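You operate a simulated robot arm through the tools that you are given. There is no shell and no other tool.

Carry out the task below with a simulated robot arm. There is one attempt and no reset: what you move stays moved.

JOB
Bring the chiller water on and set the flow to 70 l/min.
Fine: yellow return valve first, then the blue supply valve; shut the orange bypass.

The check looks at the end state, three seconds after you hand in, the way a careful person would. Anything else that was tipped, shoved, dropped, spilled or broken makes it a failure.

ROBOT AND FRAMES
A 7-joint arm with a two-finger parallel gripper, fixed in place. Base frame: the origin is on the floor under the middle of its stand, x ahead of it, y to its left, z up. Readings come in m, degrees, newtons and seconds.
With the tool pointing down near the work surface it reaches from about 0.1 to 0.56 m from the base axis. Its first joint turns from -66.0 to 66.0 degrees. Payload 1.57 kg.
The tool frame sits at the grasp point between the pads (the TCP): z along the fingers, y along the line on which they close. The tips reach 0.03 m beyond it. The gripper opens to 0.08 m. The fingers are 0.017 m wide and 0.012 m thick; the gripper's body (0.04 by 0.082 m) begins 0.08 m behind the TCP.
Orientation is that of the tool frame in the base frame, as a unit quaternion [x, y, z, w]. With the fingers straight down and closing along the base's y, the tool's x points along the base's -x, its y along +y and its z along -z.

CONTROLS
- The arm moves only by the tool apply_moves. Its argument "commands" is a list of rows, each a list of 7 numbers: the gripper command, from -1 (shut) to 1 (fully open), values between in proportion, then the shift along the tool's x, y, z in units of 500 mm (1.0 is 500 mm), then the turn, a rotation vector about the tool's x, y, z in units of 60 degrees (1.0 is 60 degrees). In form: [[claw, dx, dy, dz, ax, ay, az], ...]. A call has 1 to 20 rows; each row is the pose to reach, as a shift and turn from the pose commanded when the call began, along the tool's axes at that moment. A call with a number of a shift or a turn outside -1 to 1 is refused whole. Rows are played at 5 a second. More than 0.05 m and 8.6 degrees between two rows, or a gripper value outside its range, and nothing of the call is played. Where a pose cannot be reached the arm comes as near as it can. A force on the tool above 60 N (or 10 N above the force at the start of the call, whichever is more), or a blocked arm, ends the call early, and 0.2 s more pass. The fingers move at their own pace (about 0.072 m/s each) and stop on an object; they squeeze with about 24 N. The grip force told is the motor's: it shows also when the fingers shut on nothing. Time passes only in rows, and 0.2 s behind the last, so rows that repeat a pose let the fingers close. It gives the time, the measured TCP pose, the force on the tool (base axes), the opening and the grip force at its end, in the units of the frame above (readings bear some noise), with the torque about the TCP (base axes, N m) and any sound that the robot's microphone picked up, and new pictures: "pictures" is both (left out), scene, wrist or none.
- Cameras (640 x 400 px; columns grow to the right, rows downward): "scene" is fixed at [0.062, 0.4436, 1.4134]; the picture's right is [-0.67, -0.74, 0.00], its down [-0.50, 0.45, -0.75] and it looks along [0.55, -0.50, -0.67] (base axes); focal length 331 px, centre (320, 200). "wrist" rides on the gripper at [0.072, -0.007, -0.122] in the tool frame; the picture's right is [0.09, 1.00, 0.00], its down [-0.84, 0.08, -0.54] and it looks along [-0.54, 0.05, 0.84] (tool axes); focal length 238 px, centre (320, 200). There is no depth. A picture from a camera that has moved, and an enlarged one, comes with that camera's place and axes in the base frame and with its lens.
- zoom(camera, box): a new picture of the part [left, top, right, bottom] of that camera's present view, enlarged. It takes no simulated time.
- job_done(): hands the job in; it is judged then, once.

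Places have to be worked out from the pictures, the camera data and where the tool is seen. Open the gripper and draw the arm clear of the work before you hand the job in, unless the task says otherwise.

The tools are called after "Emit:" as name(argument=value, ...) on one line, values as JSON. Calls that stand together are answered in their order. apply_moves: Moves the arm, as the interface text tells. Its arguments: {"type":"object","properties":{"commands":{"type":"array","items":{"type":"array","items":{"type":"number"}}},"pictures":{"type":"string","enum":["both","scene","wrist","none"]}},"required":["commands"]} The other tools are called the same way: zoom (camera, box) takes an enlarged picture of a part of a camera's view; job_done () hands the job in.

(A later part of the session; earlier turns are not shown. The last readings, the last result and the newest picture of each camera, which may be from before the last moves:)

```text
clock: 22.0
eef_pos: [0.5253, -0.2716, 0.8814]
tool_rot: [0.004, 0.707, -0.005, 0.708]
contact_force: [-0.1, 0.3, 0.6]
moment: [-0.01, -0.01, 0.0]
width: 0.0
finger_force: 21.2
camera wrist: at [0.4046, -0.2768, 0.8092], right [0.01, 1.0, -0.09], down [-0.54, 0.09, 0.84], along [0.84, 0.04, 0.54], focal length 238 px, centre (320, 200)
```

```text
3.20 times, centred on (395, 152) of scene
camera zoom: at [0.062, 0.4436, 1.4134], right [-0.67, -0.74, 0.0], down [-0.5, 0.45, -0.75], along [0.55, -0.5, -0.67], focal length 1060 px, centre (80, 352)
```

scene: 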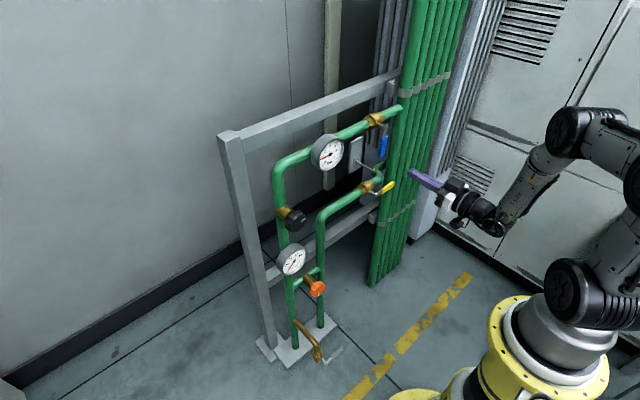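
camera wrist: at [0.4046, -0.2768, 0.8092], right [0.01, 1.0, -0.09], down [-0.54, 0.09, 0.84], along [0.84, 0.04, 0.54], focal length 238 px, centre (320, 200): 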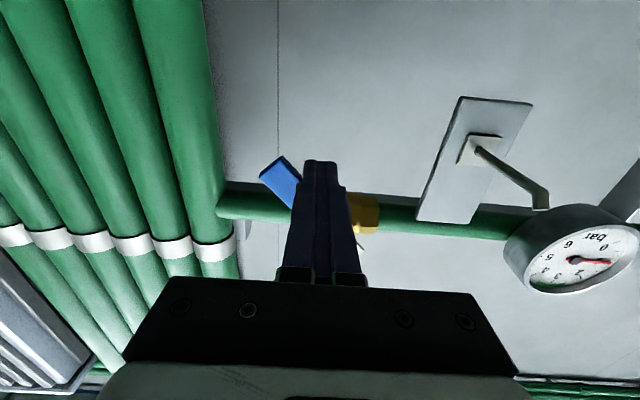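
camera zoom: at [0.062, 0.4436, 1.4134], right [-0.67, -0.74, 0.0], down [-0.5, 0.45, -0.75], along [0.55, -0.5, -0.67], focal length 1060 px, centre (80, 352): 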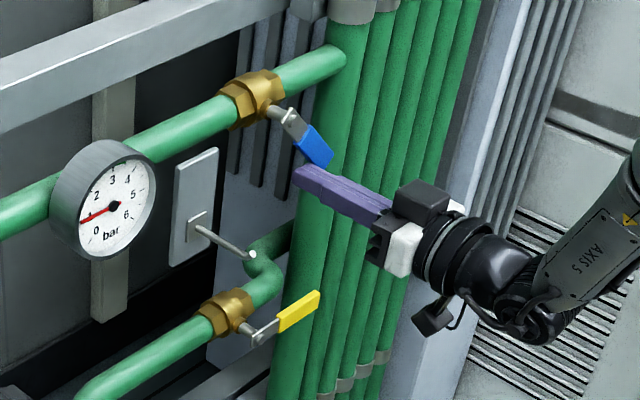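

The blue lever moved to about 45° with negligible force. I'll continue the arc to roughly 88°.

Emit:
apply_moves(commands=[[-1, -0.01, -0.016, 0, 0, 0, 0], [-1, -0.0214, -0.0316, 0, 0, 0, 0], [-1, -0.036, -0.045, 0, 0, 0, 0], [-1, -0.0522, -0.0568, 0, 0, 0, 0], [-1, -0.065, -0.063, 0, 0, 0, 0], [-1, -0.0768, -0.0682, 0, 0, 0, 0], [-1, -0.088, -0.072, 0, 0, 0, 0], [-1, -0.088, -0.072, 0, 0, 0, 0]], pictures="wrist")

Emit:
zoom(camera="scene", box=[360, 95, 405, 135])

Emit:
zoom(camera="wrist", box=[200, 110, 410, 250])

Emit:
zoom(camera="scene", box=[270, 125, 350, 285])

```text
clock: 23.8
eef_pos: [0.5265, -0.3068, 0.9254]
tool_rot: [0.004, 0.707, -0.005, 0.708]
contact_force: [-0.1, -1.2, -1.4]
moment: [0.06, 0.04, -0.03]
width: 0.0
finger_force: 21.5
camera wrist: at [0.4039, -0.3129, 0.8533], right [0.01, 1.0, -0.09], down [-0.54, 0.09, 0.84], along [0.84, 0.04, 0.54], focal length 238 px, centre (320, 200)
```

wrist: 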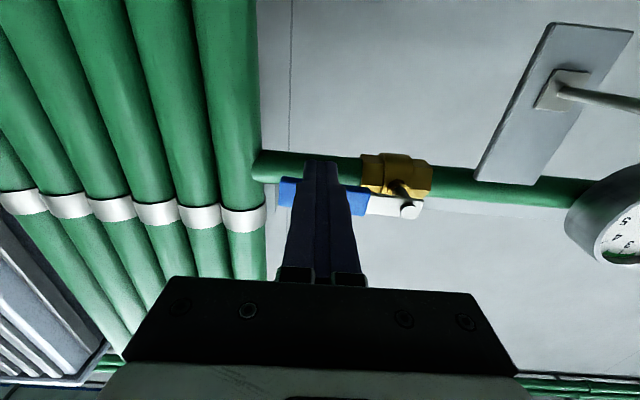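

```text
10.00 times, centred on (382, 115) of scene
camera zoom: at [0.062, 0.4436, 1.4135], right [-0.67, -0.74, 0.0], down [-0.5, 0.45, -0.75], along [0.55, -0.5, -0.67], focal length 3312 px, centre (-305, 1050)
```

zoom: 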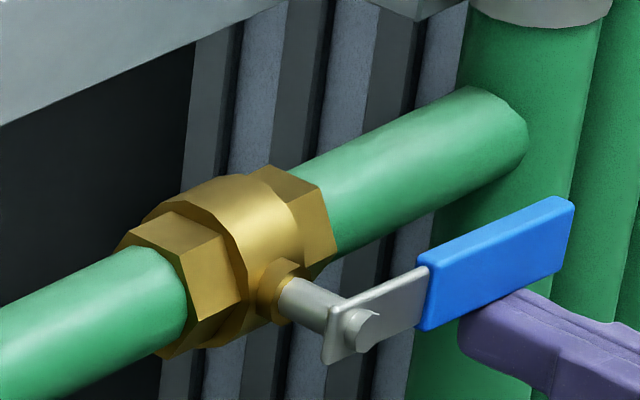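

```text
2.86 times, centred on (305, 180) of wrist
camera zoom: at [0.4039, -0.3129, 0.8533], right [0.01, 1.0, -0.09], down [-0.54, 0.09, 0.84], along [0.84, 0.04, 0.54], focal length 681 px, centre (363, 257)
```

zoom: 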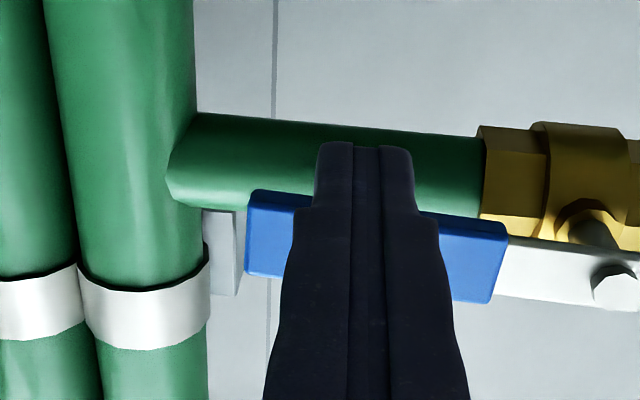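

```text
2.50 times, centred on (310, 205) of scene
camera zoom: at [0.062, 0.4436, 1.4135], right [-0.67, -0.74, 0.0], down [-0.5, 0.45, -0.75], along [0.55, -0.5, -0.67], focal length 828 px, centre (345, 188)
```

zoom: 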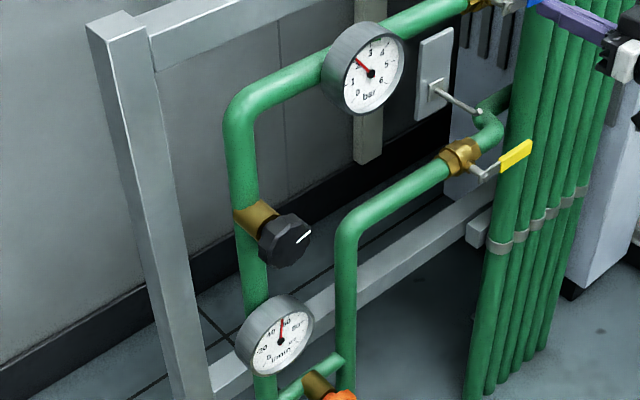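

The flow gauge is up to about 50 l/min and pressure to about 2 bar; the blue lever looks a few degrees short of parallel. I'll lift it about 5 mm more in small steps.

Emit:
apply_moves(commands=[[-1, -0.004, 0, 0, 0, 0, 0], [-1, -0.009, 0, 0, 0, 0, 0], [-1, -0.009, 0, 0, 0, 0, 0]], pictures="none")

Emit:
zoom(camera="scene", box=[360, 95, 405, 135])

Emit:
zoom(camera="wrist", box=[240, 110, 450, 250])

Emit:
zoom(camera="scene", box=[270, 125, 350, 285])

```text
clock: 24.6
eef_pos: [0.5252, -0.3061, 0.9316]
tool_rot: [0.003, 0.707, -0.003, 0.707]
contact_force: [-0.7, -0.3, -2.1]
moment: [0.02, 0.02, 0.02]
width: 0.0
finger_force: 21.6
```

```text
10.00 times, centred on (382, 115) of scene
camera zoom: at [0.062, 0.4436, 1.4135], right [-0.67, -0.74, 0.0], down [-0.5, 0.45, -0.75], along [0.55, -0.5, -0.67], focal length 3312 px, centre (-305, 1050)
```

zoom: 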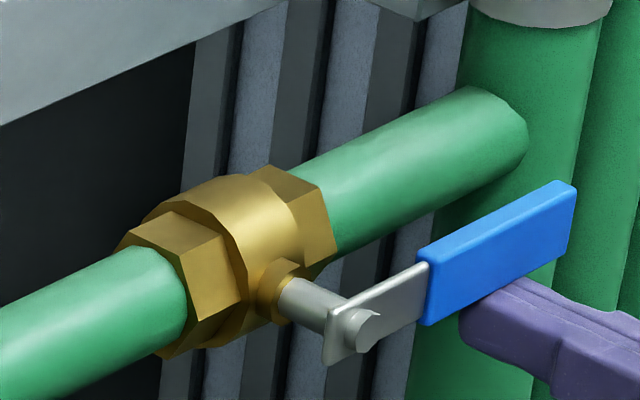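

```text
2.86 times, centred on (345, 180) of wrist
camera zoom: at [0.4038, -0.3124, 0.8573], right [0.01, 1.0, -0.09], down [-0.54, 0.08, 0.84], along [0.84, 0.04, 0.54], focal length 681 px, centre (249, 257)
```

zoom: 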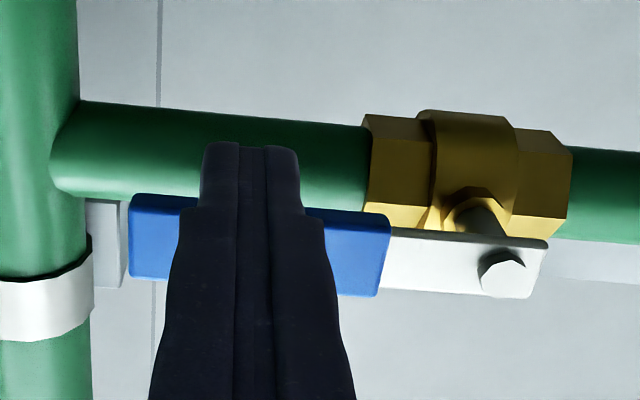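

```text
2.50 times, centred on (310, 205) of scene
camera zoom: at [0.062, 0.4436, 1.4135], right [-0.67, -0.74, 0.0], down [-0.5, 0.45, -0.75], along [0.55, -0.5, -0.67], focal length 828 px, centre (345, 188)
```

zoom: 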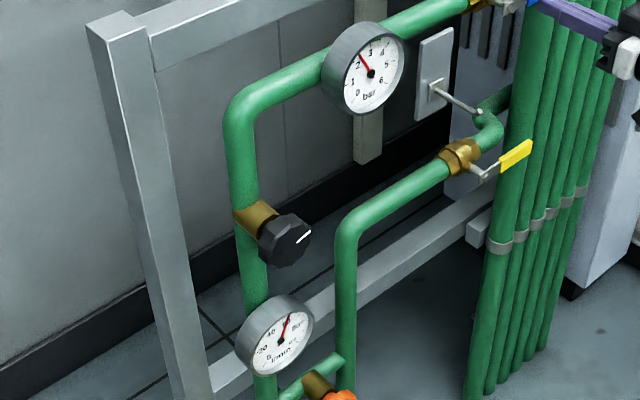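

The blue lever is now parallel to its pipe. I'll press 2 mm more to check for the stop, and read the gauges closely.

Emit:
apply_moves(commands=[[-1, -0.004, 0, 0, 0, 0, 0], [-1, -0.004, 0, 0, 0, 0, 0], [-1, -0.004, 0, 0, 0, 0, 0]], pictures="none")

Emit:
zoom(camera="scene", box=[270, 235, 335, 305])

Emit:
zoom(camera="scene", box=[360, 95, 405, 135])

Emit:
zoom(camera="scene", box=[300, 130, 350, 175])

```text
clock: 25.4
eef_pos: [0.5259, -0.3062, 0.9311]
tool_rot: [0.004, 0.708, -0.004, 0.706]
contact_force: [1.0, -1.5, -8.7]
moment: [0.02, 0.18, -0.08]
width: 0.0
finger_force: 21.1
```

```text
5.71 times, centred on (302, 270) of scene
camera zoom: at [0.0622, 0.4435, 1.4135], right [-0.67, -0.74, 0.0], down [-0.5, 0.45, -0.75], along [0.55, -0.5, -0.67], focal length 1893 px, centre (420, -200)
```

zoom: 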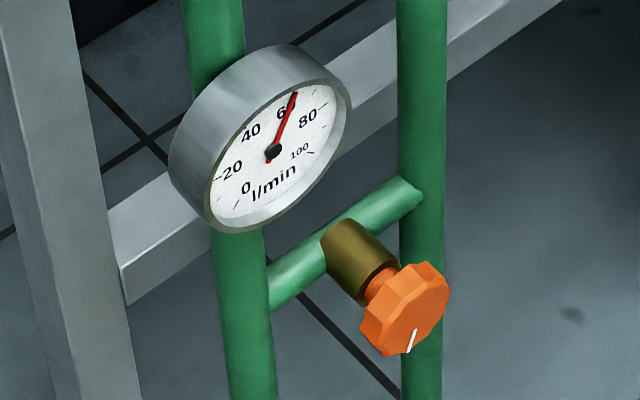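

```text
10.00 times, centred on (382, 115) of scene
camera zoom: at [0.0622, 0.4435, 1.4135], right [-0.67, -0.74, 0.0], down [-0.5, 0.45, -0.75], along [0.55, -0.5, -0.67], focal length 3312 px, centre (-305, 1050)
```

zoom: 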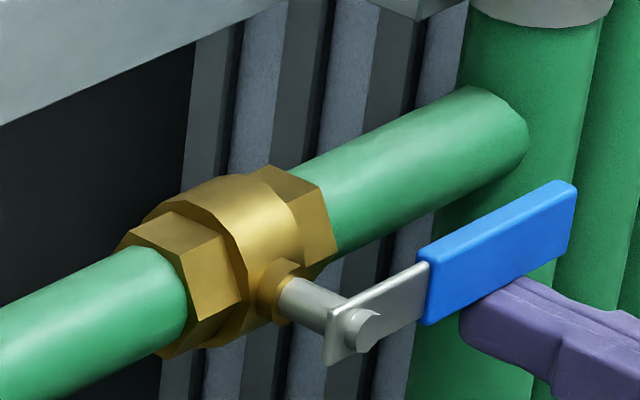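

```text
8.89 times, centred on (325, 152) of scene
camera zoom: at [0.0622, 0.4435, 1.4135], right [-0.67, -0.74, 0.0], down [-0.5, 0.45, -0.75], along [0.55, -0.5, -0.67], focal length 2944 px, centre (276, 622)
```

zoom: 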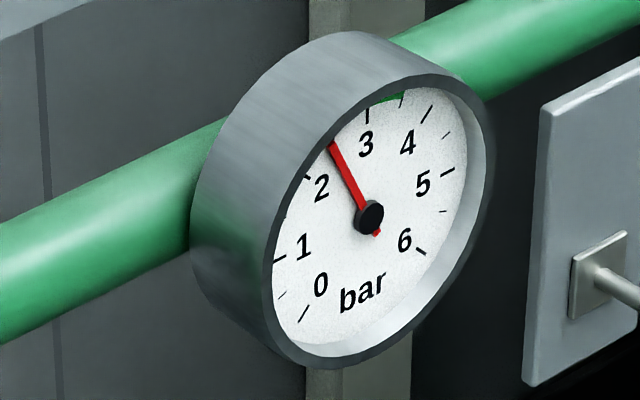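

The lift met a firm stop (−8.7 N with no further travel), so the blue supply is fully open, and the flow gauge reads ≈61 l/min. I'll drop clear, back out, and travel diagonally down toward the orange bypass, keeping in front of the rack.

Emit:
apply_moves(commands=[[-1, 0.02, 0, 0, 0, 0, 0], [-1, 0.02, 0, -0.06, 0, 0, 0], [-1, 0.02, 0, -0.13, 0, 0, 0], [-1, 0.02, 0, -0.19, 0, 0, 0], [-1, 0.083, 0.059, -0.19, 0, 0, 0], [-1, 0.146, 0.118, -0.19, 0, 0, 0], [-1, 0.209, 0.177, -0.19, 0, 0, 0], [-1, 0.272, 0.236, -0.19, 0, 0, 0], [-1, 0.335, 0.294, -0.19, 0, 0, 0], [-1, 0.398, 0.353, -0.19, 0, 0, 0], [-1, 0.46, 0.412, -0.19, 0, 0, 0], [-1, 0.46, 0.412, -0.19, 0, 0, 0]])

```text
clock: 28.0
eef_pos: [0.4871, -0.1392, 0.6925]
tool_rot: [0.014, 0.705, 0.022, 0.708]
contact_force: [1.0, -0.3, -0.2]
moment: [0.02, 0.02, 0.0]
width: 0.0001
finger_force: 21.4
out of reach, approached as far as the arm can: row 8, 9, 10, 11, 12
camera wrist: at [0.3662, -0.1438, 0.6181], right [-0.01, 1.0, -0.04], down [-0.55, 0.03, 0.84], along [0.84, 0.03, 0.54], focal length 238 px, centre (320, 200)
```

scene: 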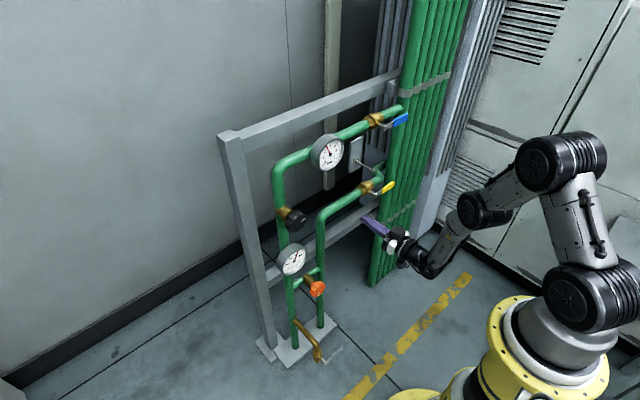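
wrist: 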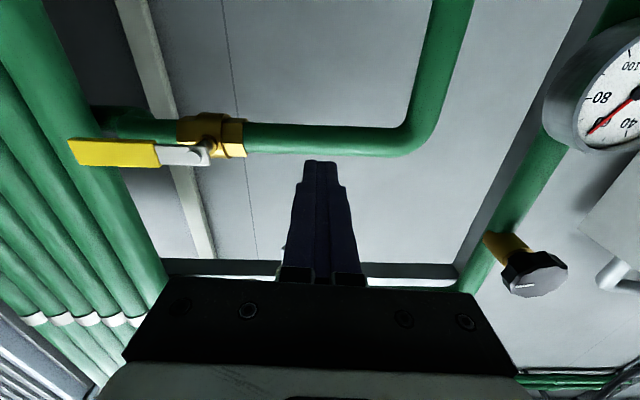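

Rows near y>−0.19 were again "out of reach", leaving a small positive roll: this looks like the last wrist joint sitting at its negative roll limit. I'll test that by rolling the tool +45° in free space here while backing off slightly.

Emit:
apply_moves(commands=[[-1, 0, 0, -0.01, 0, 0, 0.125], [-1, 0, 0, -0.02, 0, 0, 0.25], [-1, 0, 0, -0.03, 0, 0, 0.375], [-1, 0, 0, -0.04, 0, 0, 0.5], [-1, 0, 0, -0.05, 0, 0, 0.625], [-1, 0, 0, -0.06, 0, 0, 0.75], [-1, 0, 0, -0.06, 0, 0, 0.75]])

```text
clock: 29.6
eef_pos: [0.4579, -0.139, 0.6899]
tool_rot: [0.285, 0.646, 0.29, 0.646]
contact_force: [-0.4, -1.0, 0.8]
moment: [0.06, -0.03, 0.0]
width: 0.0
finger_force: 21.0
camera wrist: at [0.3363, -0.0922, 0.6362], right [-0.01, 0.73, 0.68], down [-0.54, -0.58, 0.62], along [0.84, -0.36, 0.4], focal length 238 px, centre (320, 200)
```

scene: 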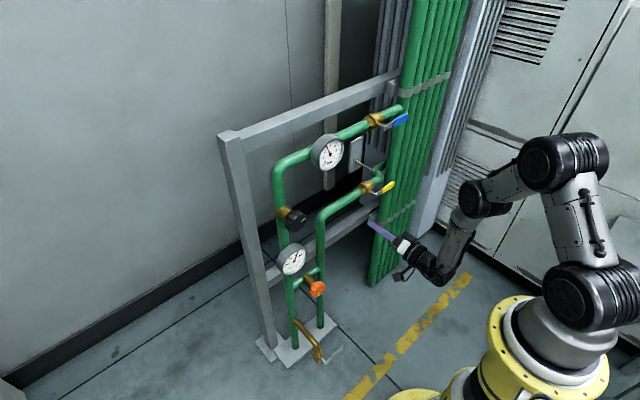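
wrist: 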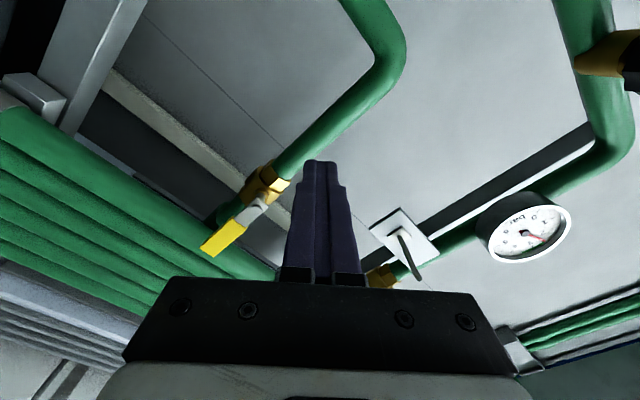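

With +48° of roll the pose is fully reachable, confirming the negative roll limit, so I'll keep the roll positive from here. Next I move across and down to stand off in front of the orange knob at about (0.46,0.025,0.445), opening the gripper.

Emit:
apply_moves(commands=[[-0.5, 0.0817, -0.0207, 0, 0, 0, 0], [0, 0.1633, -0.0413, 0, 0, 0, 0], [0.5, 0.245, -0.062, 0, 0, 0, 0], [0.8, 0.3266, -0.0826, 0, 0, 0, 0], [0.8, 0.4083, -0.1033, 0, 0, 0, 0], [0.8, 0.49, -0.124, 0, 0, 0, 0], [0.8, 0.5716, -0.1446, 0, 0, 0, 0], [0.8, 0.5716, -0.1446, 0, 0, 0, 0]])

Emit:
zoom(camera="scene", box=[260, 235, 380, 340])

```text
clock: 31.4
eef_pos: [0.4396, -0.055, 0.462]
tool_rot: [0.281, 0.648, 0.293, 0.644]
contact_force: [-0.2, -0.1, 0.6]
moment: [-0.03, 0.02, -0.01]
width: 0.072
finger_force: 0.0
out of reach, approached as far as the arm can: row 4, 5, 6, 7, 8
camera wrist: at [0.3173, -0.0092, 0.4065], right [-0.01, 0.74, 0.68], down [-0.53, -0.58, 0.62], along [0.85, -0.35, 0.4], focal length 238 px, centre (320, 200)
```

scene: 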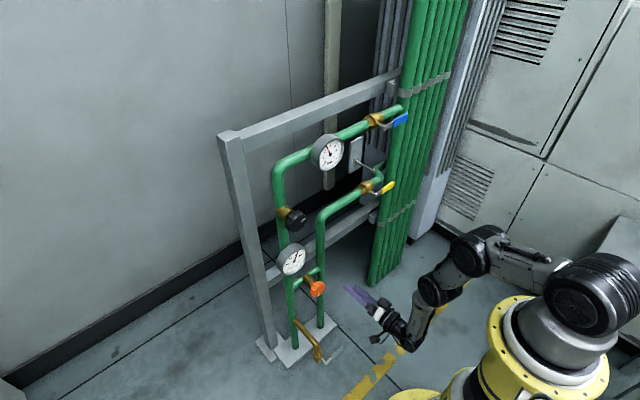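
wrist: 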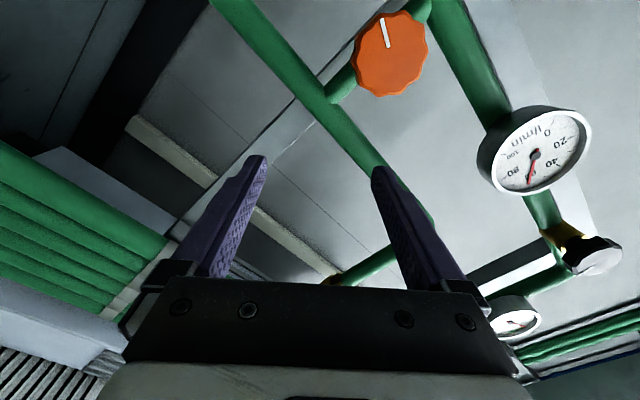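

```text
3.81 times, centred on (320, 288) of scene
camera zoom: at [0.062, 0.4436, 1.4134], right [-0.67, -0.74, 0.0], down [-0.5, 0.45, -0.75], along [0.55, -0.5, -0.67], focal length 1262 px, centre (320, -133)
```

zoom: 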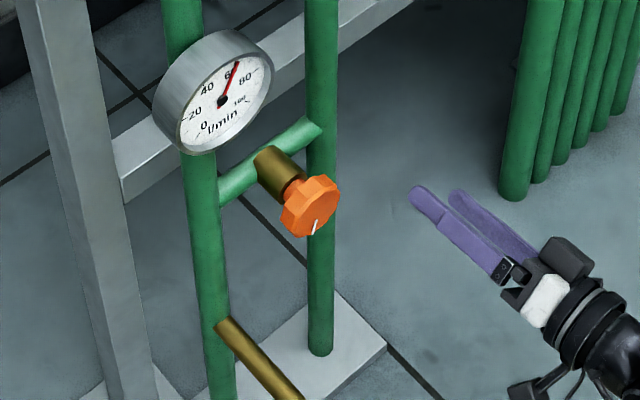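

Orientation held but the position stopped short at (0.440,−0.055,0.462), again consistent with the roll joint at its limit as y grows. I'll roll a further +45° in place and then try the remaining shift to the orange knob's front.

Emit:
apply_moves(commands=[[0.8, 0, 0, 0, 0, 0, 0.125], [0.8, 0, 0, 0, 0, 0, 0.25], [0.8, 0, 0, 0, 0, 0, 0.375], [0.8, 0, 0, 0, 0, 0, 0.5], [0.8, 0, 0, 0, 0, 0, 0.625], [0.8, 0, 0, 0, 0, 0, 0.75], [0.8, 0.047, 0.027, 0.013, 0, 0, 0.75], [0.8, 0.094, 0.055, 0.027, 0, 0, 0.75], [0.8, 0.1415, 0.082, 0.04, 0, 0, 0.75], [0.8, 0.1415, 0.082, 0.04, 0, 0, 0.75]])

Emit:
zoom(camera="scene", box=[260, 235, 380, 340])

```text
clock: 33.6
eef_pos: [0.4396, -0.0563, 0.4633]
tool_rot: [0.509, 0.49, 0.517, 0.484]
contact_force: [0.0, -0.2, 0.6]
moment: [-0.01, 0.01, -0.01]
width: 0.0718
finger_force: 0.1
out of reach, approached as far as the arm can: row 7, 8, 9, 10
camera wrist: at [0.318, 0.013, 0.4576], right [0.0, 0.04, 1.0], down [-0.53, -0.85, 0.03], along [0.85, -0.53, 0.03], focal length 238 px, centre (320, 200)
```

scene: 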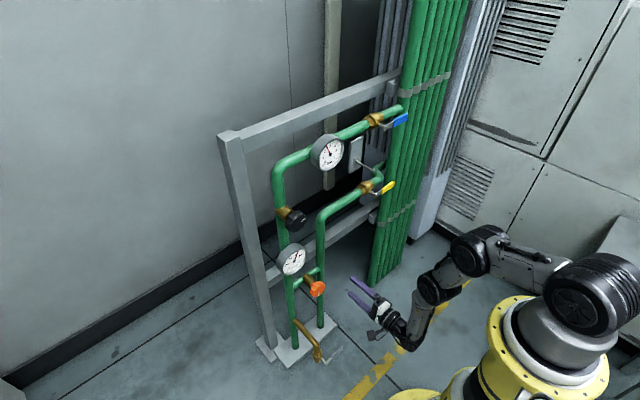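
wrist: 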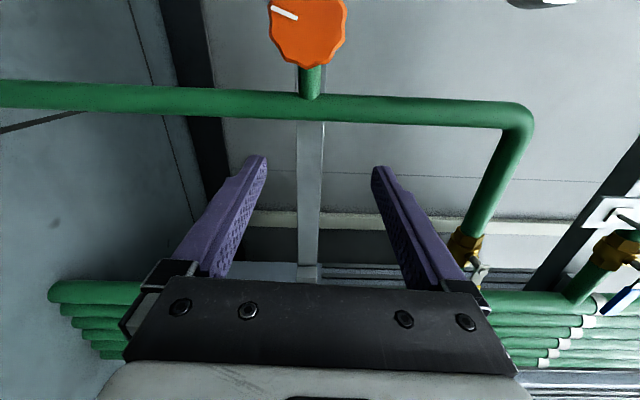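

```text
3.81 times, centred on (320, 288) of scene
camera zoom: at [0.062, 0.4436, 1.4134], right [-0.67, -0.74, 0.0], down [-0.5, 0.45, -0.75], along [0.55, -0.5, -0.67], focal length 1262 px, centre (320, -133)
```

zoom: 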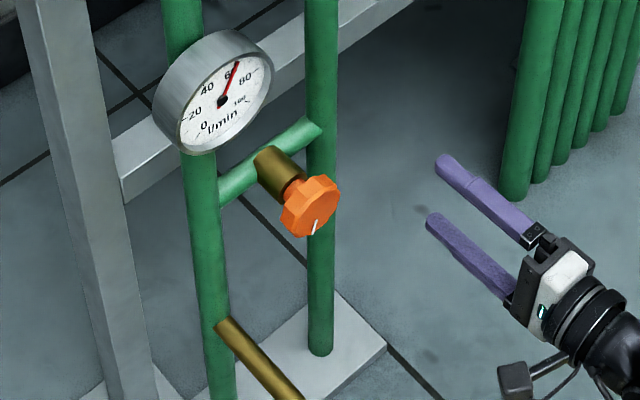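

Pure roll was fine but translation wasn't, so here it's arm reach: with the tool level at z≈0.45 the arm seems nearly stretched out. I'll roll on toward 180° (camera on top, fingers closing along y), after which I can pitch the tool down to gain reach while keeping the pads parallel to the knob's sides.

Emit:
apply_moves(commands=[[0.8, 0, 0, 0, 0, 0, 0.125], [0.8, 0, 0, 0, 0, 0, 0.25], [0.8, 0, 0, 0, 0, 0, 0.375], [0.8, 0, 0, 0, 0, 0, 0.5], [0.8, 0, 0, 0, 0, 0, 0.625], [0.8, 0, 0, 0, 0, 0, 0.75], [0.8, 0, 0, 0, 0, 0, 0.75]], pictures="none")

Emit:
apply_moves(commands=[[0.8, 0, 0, 0, 0, 0, 0.125], [0.8, 0, 0, 0, 0, 0, 0.25], [0.8, 0, 0, 0, 0, 0, 0.375], [0.8, 0, 0, 0, 0, 0, 0.5], [0.8, 0, 0, 0, 0, 0, 0.625], [0.8, 0, 0, 0, 0, 0, 0.7], [0.8, 0, 0, 0, 0, 0, 0.7]])

```text
clock: 35.2
eef_pos: [0.4404, -0.0578, 0.4612]
tool_rot: [0.658, 0.257, 0.663, 0.249]
contact_force: [-0.4, 0.7, -0.3]
moment: [0.0, 0.01, 0.0]
width: 0.0721
finger_force: 0.1
```

```text
clock: 36.8
eef_pos: [0.4402, -0.058, 0.4605]
tool_rot: [0.706, 0.005, 0.708, -0.004]
contact_force: [0.4, 0.4, 0.5]
moment: [0.02, 0.01, -0.01]
width: 0.0719
finger_force: 0.1
camera wrist: at [0.3187, -0.0535, 0.5309], right [0.01, -1.0, 0.09], down [-0.54, -0.08, -0.84], along [0.84, -0.04, -0.54], focal length 238 px, centre (320, 200)
```

scene: 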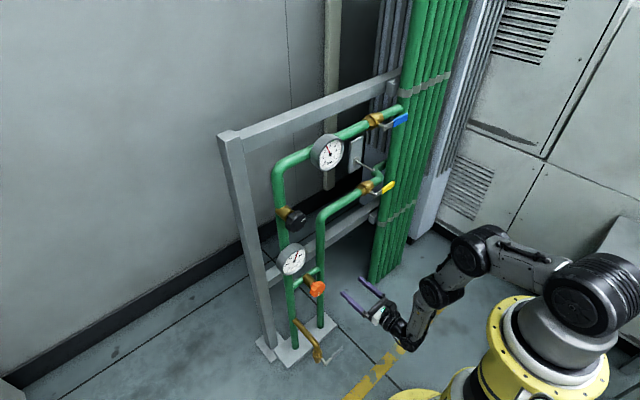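
wrist: 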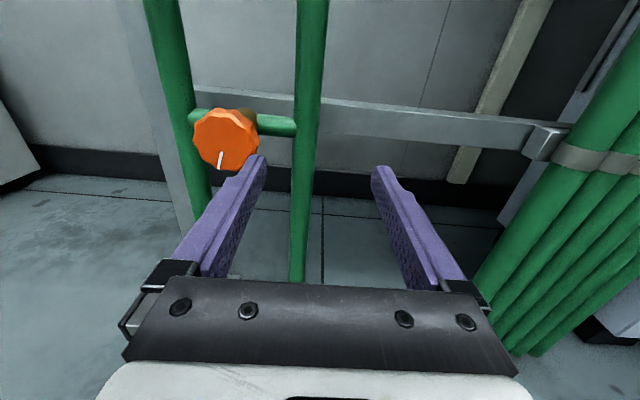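

At roll ≈180° the wrist view is upright; the orange knob sits at about (0.53,0.028,0.451), ≈0.055–0.06 m across, with its mark pointing down. I'll pitch the tool down 25° while moving in line with the knob at a standoff.

Emit:
apply_moves(commands=[[0.8, 0.01, 0, 0, 0, -0.1, 0], [0.8, 0.02, -0.04, 0.01, 0, -0.2, 0], [0.8, 0.03, -0.085, 0.02, 0, -0.31, 0], [0.8, 0.04, -0.13, 0.03, 0, -0.4167, 0], [0.8, 0.049, -0.172, 0.044, 0, -0.4167, 0], [0.8, 0.049, -0.172, 0.044, 0, -0.4167, 0]])

```text
clock: 38.2
eef_pos: [0.4498, -0.0466, 0.4805]
tool_rot: [0.843, 0.013, 0.538, -0.014]
contact_force: [0.1, -0.1, -0.7]
moment: [0.01, -0.03, 0.04]
width: 0.0722
finger_force: 0.2
out of reach, approached as far as the arm can: row 2, 3, 4, 5, 6
camera wrist: at [0.3693, -0.0452, 0.5958], right [0.08, -0.99, 0.07], down [-0.84, -0.1, -0.53], along [0.54, -0.02, -0.84], focal length 238 px, centre (320, 200)
```

scene: 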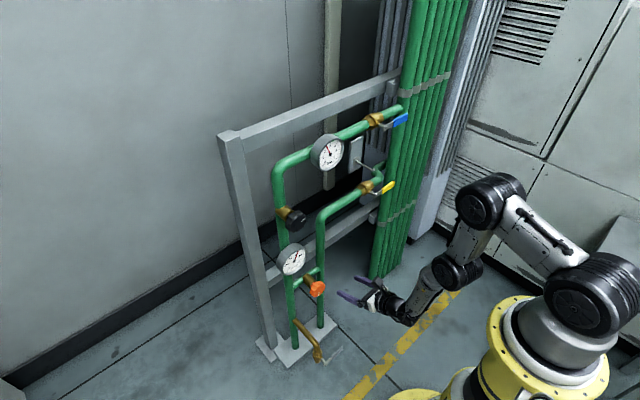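
wrist: 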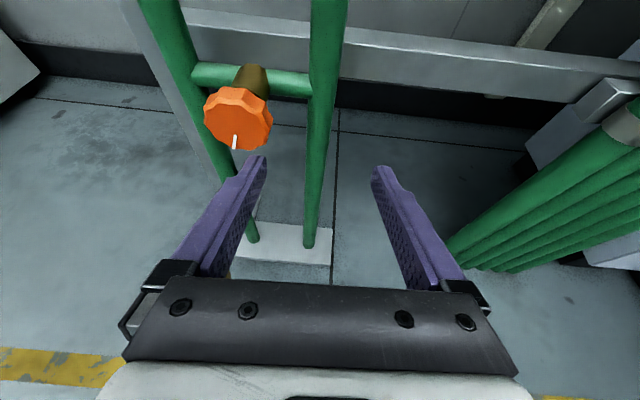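

The pitch change worked but y stays stuck near −0.05 regardless of roll, so the arm's elbow-out-to-the-right posture is the obstacle. I'll unwind it by backing off, raising and pitching the tool to straight down, then recentring near y≈0.

Emit:
apply_moves(commands=[[0.8, 0.022, 0, -0.032, 0, -0.125, 0], [0.8, 0.044, 0, -0.064, 0, -0.25, 0], [0.8, 0.066, 0, -0.096, 0, -0.375, 0], [0.8, 0.088, 0, -0.128, 0, -0.5, 0], [0.8, 0.11, 0, -0.161, 0, -0.625, 0], [0.8, 0.131, 0, -0.193, 0, -0.75, 0], [0.8, 0.131, 0, -0.193, 0, -0.75, 0]])

```text
clock: 39.8
eef_pos: [0.3887, -0.0478, 0.5827]
tool_rot: [0.985, 0.005, 0.174, 0.0]
contact_force: [0.1, -1.2, -0.2]
moment: [0.02, -0.01, 0.01]
width: 0.0717
finger_force: 0.1
out of reach, approached as far as the arm can: row 1, 2, 3, 4
camera wrist: at [0.4152, -0.0405, 0.7199], right [0.1, -0.99, 0.03], down [-0.97, -0.09, 0.22], along [-0.22, -0.05, -0.97], focal length 238 px, centre (320, 200)
```

scene: 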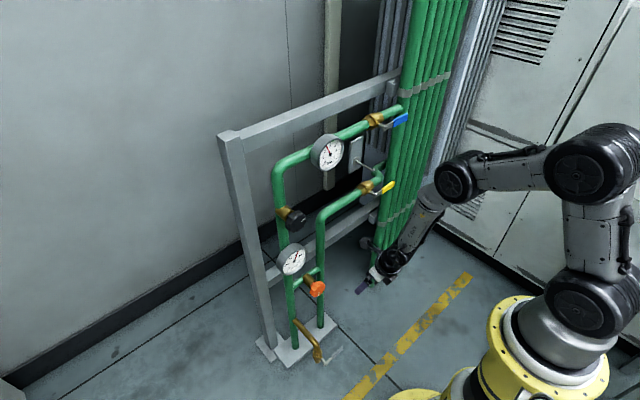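
wrist: 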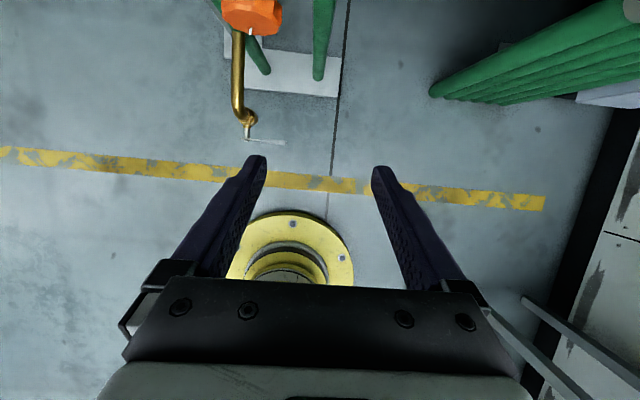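

The posture is now a natural elbow-up one with the tool pitched 70° down. I'll shift sideways to y≈+0.03 to see whether that side is reachable in this posture.

Emit:
apply_moves(commands=[[0.8, 0, -0.05, 0, 0, 0, 0], [0.8, 0, -0.1, 0, 0, 0, 0], [0.8, 0, -0.152, 0, 0, 0, 0], [0.8, 0, -0.152, 0, 0, 0, 0]])

```text
clock: 40.8
eef_pos: [0.4025, 0.0152, 0.5832]
tool_rot: [0.985, 0.009, 0.169, -0.014]
contact_force: [-0.1, 0.2, 0.2]
moment: [0.01, -0.01, -0.03]
width: 0.072
finger_force: 0.1
out of reach, approached as far as the arm can: row 2, 3, 4
camera wrist: at [0.43, 0.019, 0.7213], right [0.11, -0.99, 0.01], down [-0.97, -0.1, 0.23], along [-0.23, -0.03, -0.97], focal length 238 px, centre (320, 200)
```

scene: 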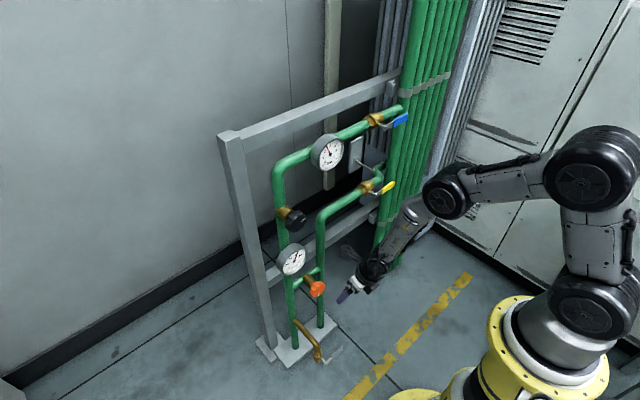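
wrist: 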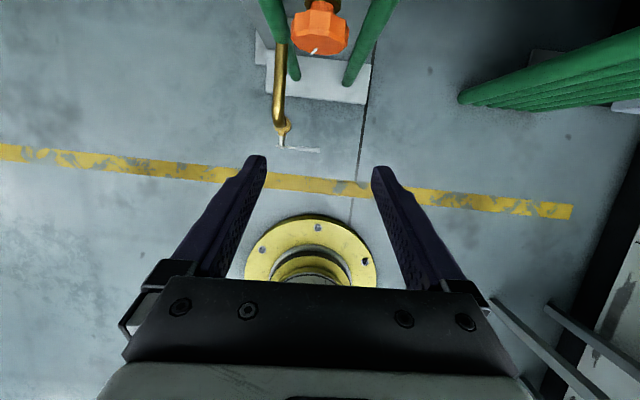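

The arm is near-straight at the wrist here; I reason that axis 5 has wound to ~170° on the way, which blocks y≥0. I'll unwind it by retracing toward the −y side while rolling the tool back, then return to a tool-down posture and come down the centre line.

Emit:
apply_moves(commands=[[0.5, 0.0039, 0.0246, -0.0125, 0, 0, -0.125], [0.5, 0.0078, 0.0492, -0.025, 0, 0, -0.25], [0.5, 0.0116, 0.0739, -0.0375, 0, 0, -0.375], [0.5, 0.0155, 0.0985, -0.05, 0, 0, -0.5], [0.5, 0.0194, 0.1231, -0.0625, 0, 0, -0.625], [0.5, 0.0233, 0.1478, -0.075, 0, 0, -0.75], [0.5, 0.0271, 0.1724, -0.0875, 0, 0, -0.875], [0.5, 0.031, 0.197, -0.1, 0, 0, -1.0], [0.5, 0.031, 0.197, -0.1, 0, 0, -1.0]])

```text
clock: 42.8
eef_pos: [0.3867, -0.069, 0.6329]
tool_rot: [0.85, 0.497, 0.151, 0.088]
contact_force: [-0.4, 1.1, 0.1]
moment: [0.0, 0.05, 0.01]
width: 0.06
finger_force: 0.1
out of reach, approached as far as the arm can: row 1, 2, 3
camera wrist: at [0.3736, -0.0043, 0.7572], right [0.86, -0.41, 0.31], down [-0.51, -0.77, 0.39], along [0.08, -0.49, -0.87], focal length 238 px, centre (320, 200)
```

scene: 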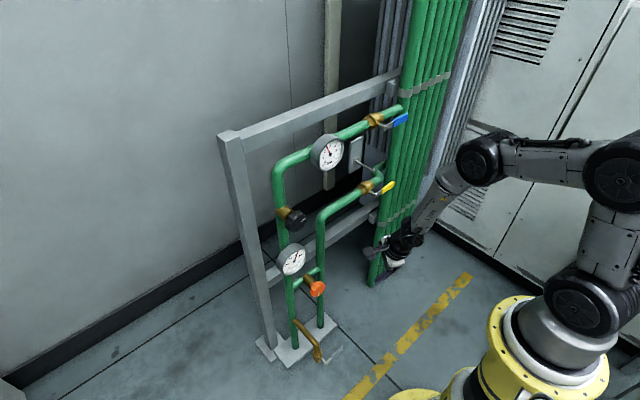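
wrist: 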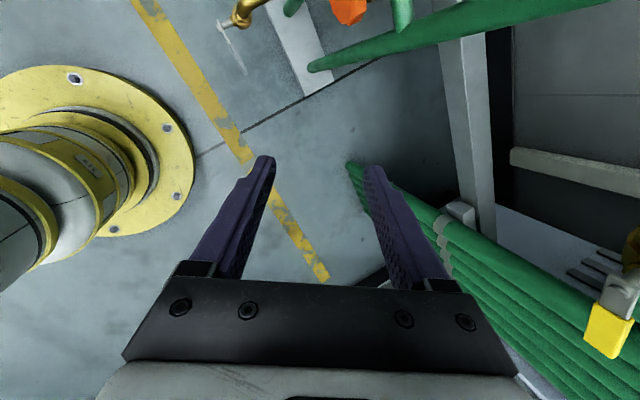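

Progress with no warnings at the end. I'll continue: another −60° of roll while rising and moving toward −y.

Emit:
apply_moves(commands=[[0.5, -0.0155, 0.0235, -0.035, 0, 0, -0.125], [0.5, -0.0309, 0.047, -0.0705, 0, 0, -0.25], [0.5, -0.0464, 0.0705, -0.1058, 0, 0, -0.375], [0.5, -0.0618, 0.094, -0.141, 0, 0, -0.5], [0.5, -0.0773, 0.1175, -0.1763, 0, 0, -0.625], [0.5, -0.0927, 0.141, -0.2115, 0, 0, -0.75], [0.5, -0.1082, 0.1645, -0.2468, 0, 0, -0.875], [0.5, -0.1236, 0.188, -0.282, 0, 0, -1.0], [0.5, -0.1236, 0.188, -0.282, 0, 0, -1.0]], pictures="scene")

```text
clock: 44.8
eef_pos: [0.3867, -0.1695, 0.7827]
tool_rot: [0.487, 0.856, 0.088, 0.152]
contact_force: [1.0, -0.1, 0.3]
moment: [-0.02, -0.02, -0.02]
width: 0.0596
finger_force: 0.0
```

scene: 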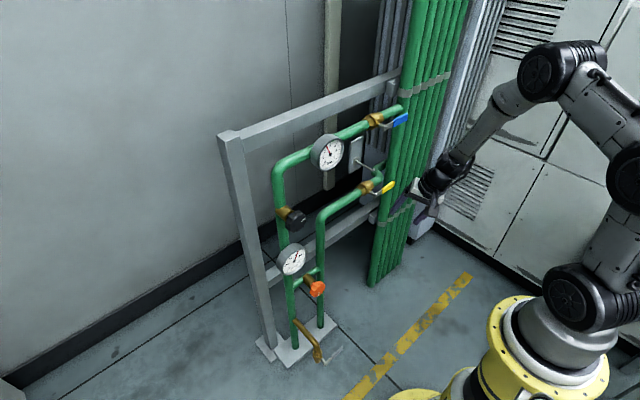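

No reach problems. I'll roll the last −60° back to zero while rising to z≈0.98.

Emit:
apply_moves(commands=[[0.5, -0.0219, 0.0126, -0.0453, 0, 0, -0.125], [0.5, -0.0438, 0.0252, -0.0906, 0, 0, -0.25], [0.5, -0.0656, 0.0377, -0.1359, 0, 0, -0.375], [0.5, -0.0875, 0.0503, -0.1812, 0, 0, -0.5], [0.5, -0.1094, 0.0629, -0.2265, 0, 0, -0.625], [0.5, -0.1313, 0.0755, -0.2718, 0, 0, -0.75], [0.5, -0.1531, 0.088, -0.3171, 0, 0, -0.875], [0.5, -0.175, 0.1006, -0.3624, 0, 0, -1.0], [0.5, -0.175, 0.1006, -0.3624, 0, 0, -1.0]], pictures="scene")

```text
clock: 46.8
eef_pos: [0.4067, -0.2204, 0.9846]
tool_rot: [-0.006, 0.985, -0.001, 0.175]
contact_force: [-1.4, -0.5, -0.4]
moment: [-0.01, -0.02, 0.01]
width: 0.0599
finger_force: 0.1
```

scene: 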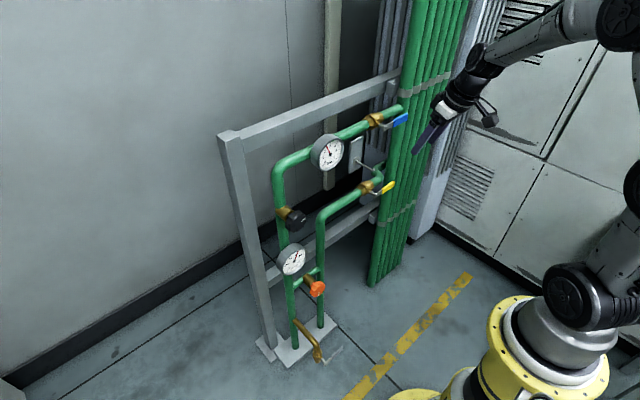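

The forearm is now flatter and the tool is pitched 70° with roll ≈0. I'll pitch to straight down and shift to the centre line y≈0 at this height.

Emit:
apply_moves(commands=[[0.5, 0.0085, 0.0735, -0.0035, 0, 0.0555, 0], [0.5, 0.017, 0.147, -0.007, 0, 0.111, 0], [0.5, 0.0255, 0.2204, -0.0104, 0, 0.1665, 0], [0.5, 0.034, 0.2938, -0.0138, 0, 0.222, 0], [0.5, 0.0425, 0.3672, -0.0172, 0, 0.2775, 0], [0.5, 0.051, 0.4407, -0.0207, 0, 0.333, 0], [0.5, 0.051, 0.4407, -0.0207, 0, 0.333, 0]])

```text
clock: 48.4
eef_pos: [0.3773, -0.0001, 0.9849]
tool_rot: [-0.006, 1.0, -0.001, 0.002]
contact_force: [-0.8, 0.4, -0.3]
moment: [0.01, 0.02, -0.01]
width: 0.0599
finger_force: 0.1
camera wrist: at [0.3061, -0.0075, 1.1049], right [-0.1, 0.99, 0.0], down [0.83, 0.09, 0.54], along [0.54, 0.05, -0.84], focal length 238 px, centre (320, 200)
```

scene: 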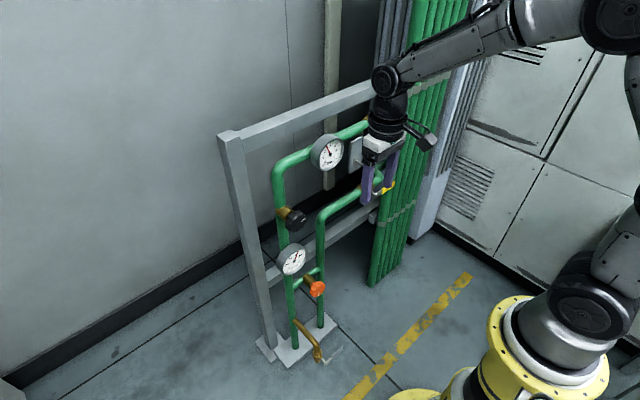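
wrist: 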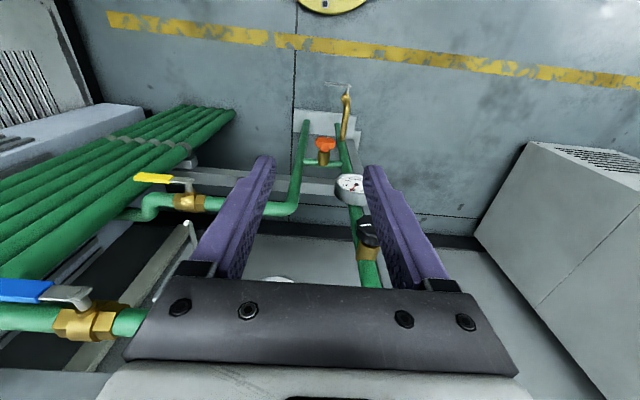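

Now the arm is in a clean, centred posture (TCP (0.377,0.000,0.985), tool straight down). Staying exactly on y=0, I'll descend while pitching the tool up to 45° so the wrist bends through in-plane.

Emit:
apply_moves(commands=[[0.5, -0.011, 0, 0.059, 0, -0.094, 0], [0.5, -0.022, 0, 0.118, 0, -0.1875, 0], [0.5, -0.033, 0, 0.176, 0, -0.281, 0], [0.5, -0.043, 0, 0.235, 0, -0.375, 0], [0.5, -0.054, 0, 0.294, 0, -0.469, 0], [0.5, -0.065, 0, 0.353, 0, -0.5625, 0], [0.5, -0.076, 0, 0.412, 0, -0.656, 0], [0.5, -0.086, 0, 0.47, 0, -0.75, 0], [0.5, -0.086, 0, 0.47, 0, -0.75, 0]])

```text
clock: 50.4
eef_pos: [0.4223, 0.0007, 0.7485]
tool_rot: [-0.004, 0.923, 0.0, 0.385]
contact_force: [-0.6, 0.0, 0.3]
moment: [0.0, -0.01, 0.02]
width: 0.06
finger_force: 0.1
camera wrist: at [0.2853, -0.0092, 0.7822], right [-0.07, 0.99, -0.07], down [0.2, 0.08, 0.98], along [0.98, 0.06, -0.21], focal length 238 px, centre (320, 200)
```

scene: 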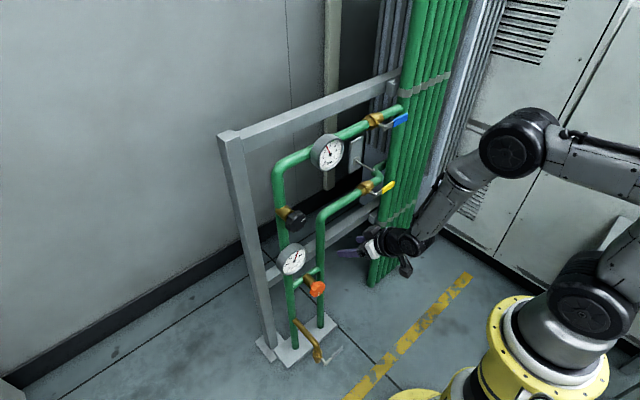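
wrist: 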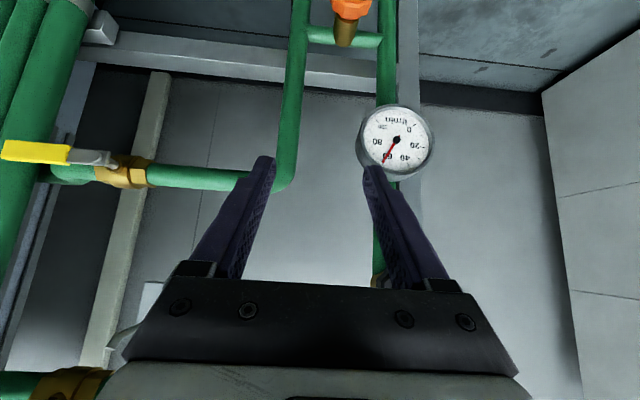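

No reach warnings. I'll continue in-plane: pitch up to level while descending to about (0.457,0,0.56).

Emit:
apply_moves(commands=[[0.5, 0.027, 0, 0.04, 0, -0.094, 0], [0.5, 0.055, 0, 0.08, 0, -0.1875, 0], [0.5, 0.082, 0, 0.119, 0, -0.281, 0], [0.5, 0.11, 0, 0.159, 0, -0.375, 0], [0.5, 0.137, 0, 0.199, 0, -0.469, 0], [0.5, 0.164, 0, 0.239, 0, -0.5625, 0], [0.5, 0.192, 0, 0.278, 0, -0.656, 0], [0.5, 0.219, 0, 0.318, 0, -0.75, 0], [0.5, 0.219, 0, 0.318, 0, -0.75, 0]])

```text
clock: 52.4
eef_pos: [0.4581, 0.0007, 0.5594]
tool_rot: [-0.005, 0.704, 0.003, 0.71]
contact_force: [0.1, -0.2, -0.3]
moment: [-0.04, 0.01, -0.01]
width: 0.0597
finger_force: 0.1
camera wrist: at [0.3369, -0.0079, 0.4863], right [-0.01, 1.0, -0.09], down [-0.55, 0.07, 0.83], along [0.84, 0.06, 0.54], focal length 238 px, centre (320, 200)
```

scene: 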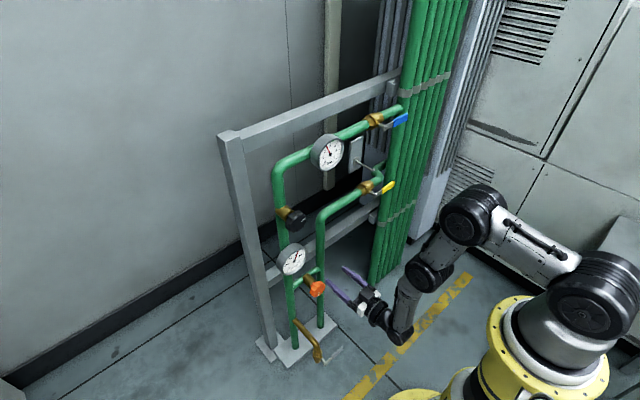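
wrist: 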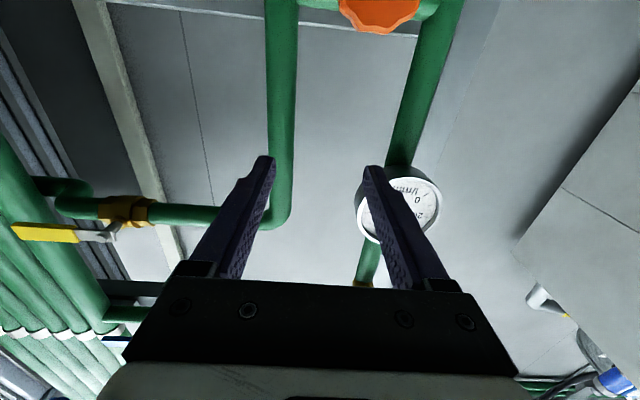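

That worked: the tool is level on the centre line with no limits hit. I'll now drop to the orange knob's height and line up at y≈0.028.

Emit:
apply_moves(commands=[[0.7, 0.06, 0.015, 0, 0, 0, 0], [0.8, 0.12, 0.03, 0, 0, 0, 0], [0.8, 0.17, 0.045, 0, 0, 0, 0], [0.8, 0.216, 0.056, 0, 0, 0, 0], [0.8, 0.216, 0.056, 0, 0, 0, 0]])

Emit:
zoom(camera="scene", box=[260, 235, 380, 340])

```text
clock: 53.6
eef_pos: [0.4558, 0.0283, 0.462]
tool_rot: [-0.005, 0.705, 0.003, 0.709]
contact_force: [-0.2, -0.2, 0.3]
moment: [-0.02, 0.02, 0.0]
width: 0.0721
finger_force: 0.1
out of reach, approached as far as the arm can: row 4, 5
camera wrist: at [0.3349, 0.0196, 0.3875], right [-0.01, 1.0, -0.09], down [-0.55, 0.07, 0.83], along [0.84, 0.06, 0.54], focal length 238 px, centre (320, 200)
```

scene: 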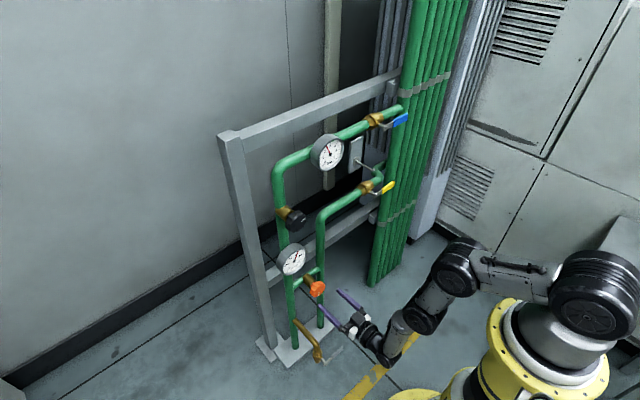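
wrist: 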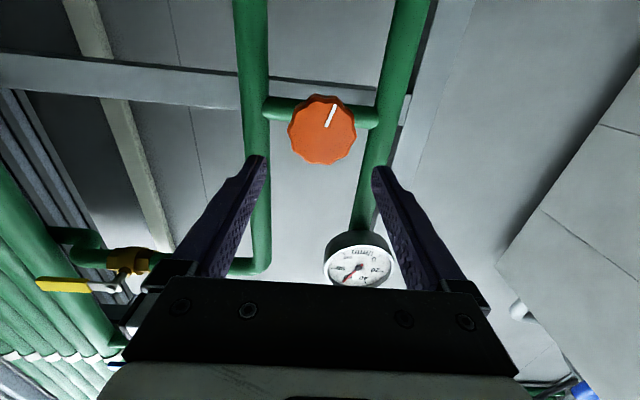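

```text
3.81 times, centred on (320, 288) of scene
camera zoom: at [0.062, 0.4436, 1.4134], right [-0.67, -0.74, 0.0], down [-0.5, 0.45, -0.75], along [0.55, -0.5, -0.67], focal length 1262 px, centre (320, -133)
```

zoom: 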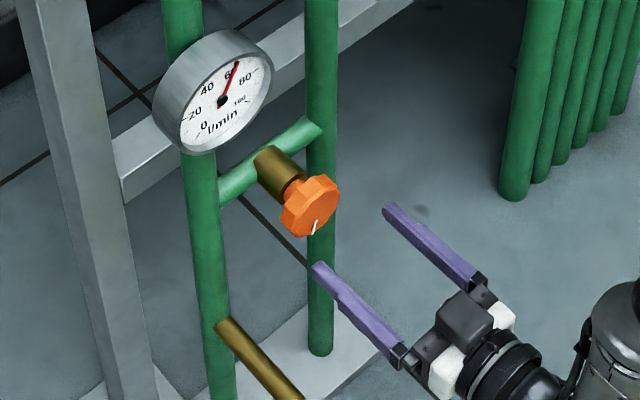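

Only the last centimetre of z is out of reach when level; the knob centre is at about (0.54,0.029,0.449). I'll pitch the tool down 10° (about the closing axis, so the pads stay parallel to the knob's sides) and open fully.

Emit:
apply_moves(commands=[[1, -0.002, 0.001, 0, 0, 0.085, 0], [1, -0.004, 0.001, 0.001, 0, 0.1667, 0], [1, -0.004, 0.001, 0.001, 0, 0.1667, 0]])

```text
clock: 54.4
eef_pos: [0.4551, 0.0285, 0.4633]
tool_rot: [-0.005, 0.765, 0.003, 0.644]
contact_force: [-0.4, -0.6, 1.3]
moment: [0.0, -0.03, 0.01]
width: 0.08
finger_force: 0.1
camera wrist: at [0.3244, 0.0201, 0.412], right [-0.03, 1.0, -0.09], down [-0.39, 0.08, 0.92], along [0.92, 0.06, 0.39], focal length 238 px, centre (320, 200)
```

scene: 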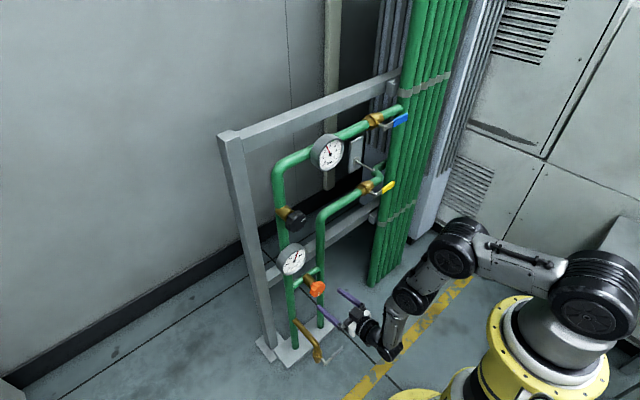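
wrist: 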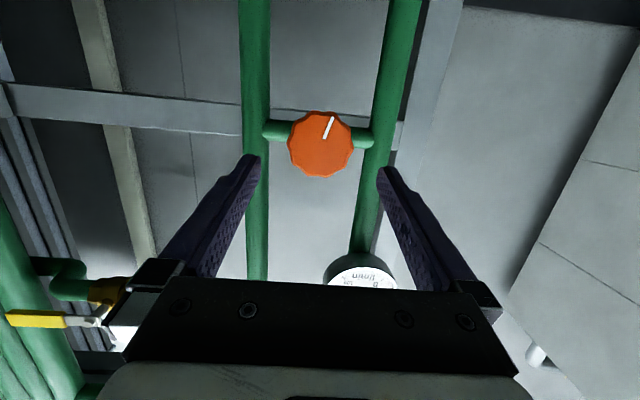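

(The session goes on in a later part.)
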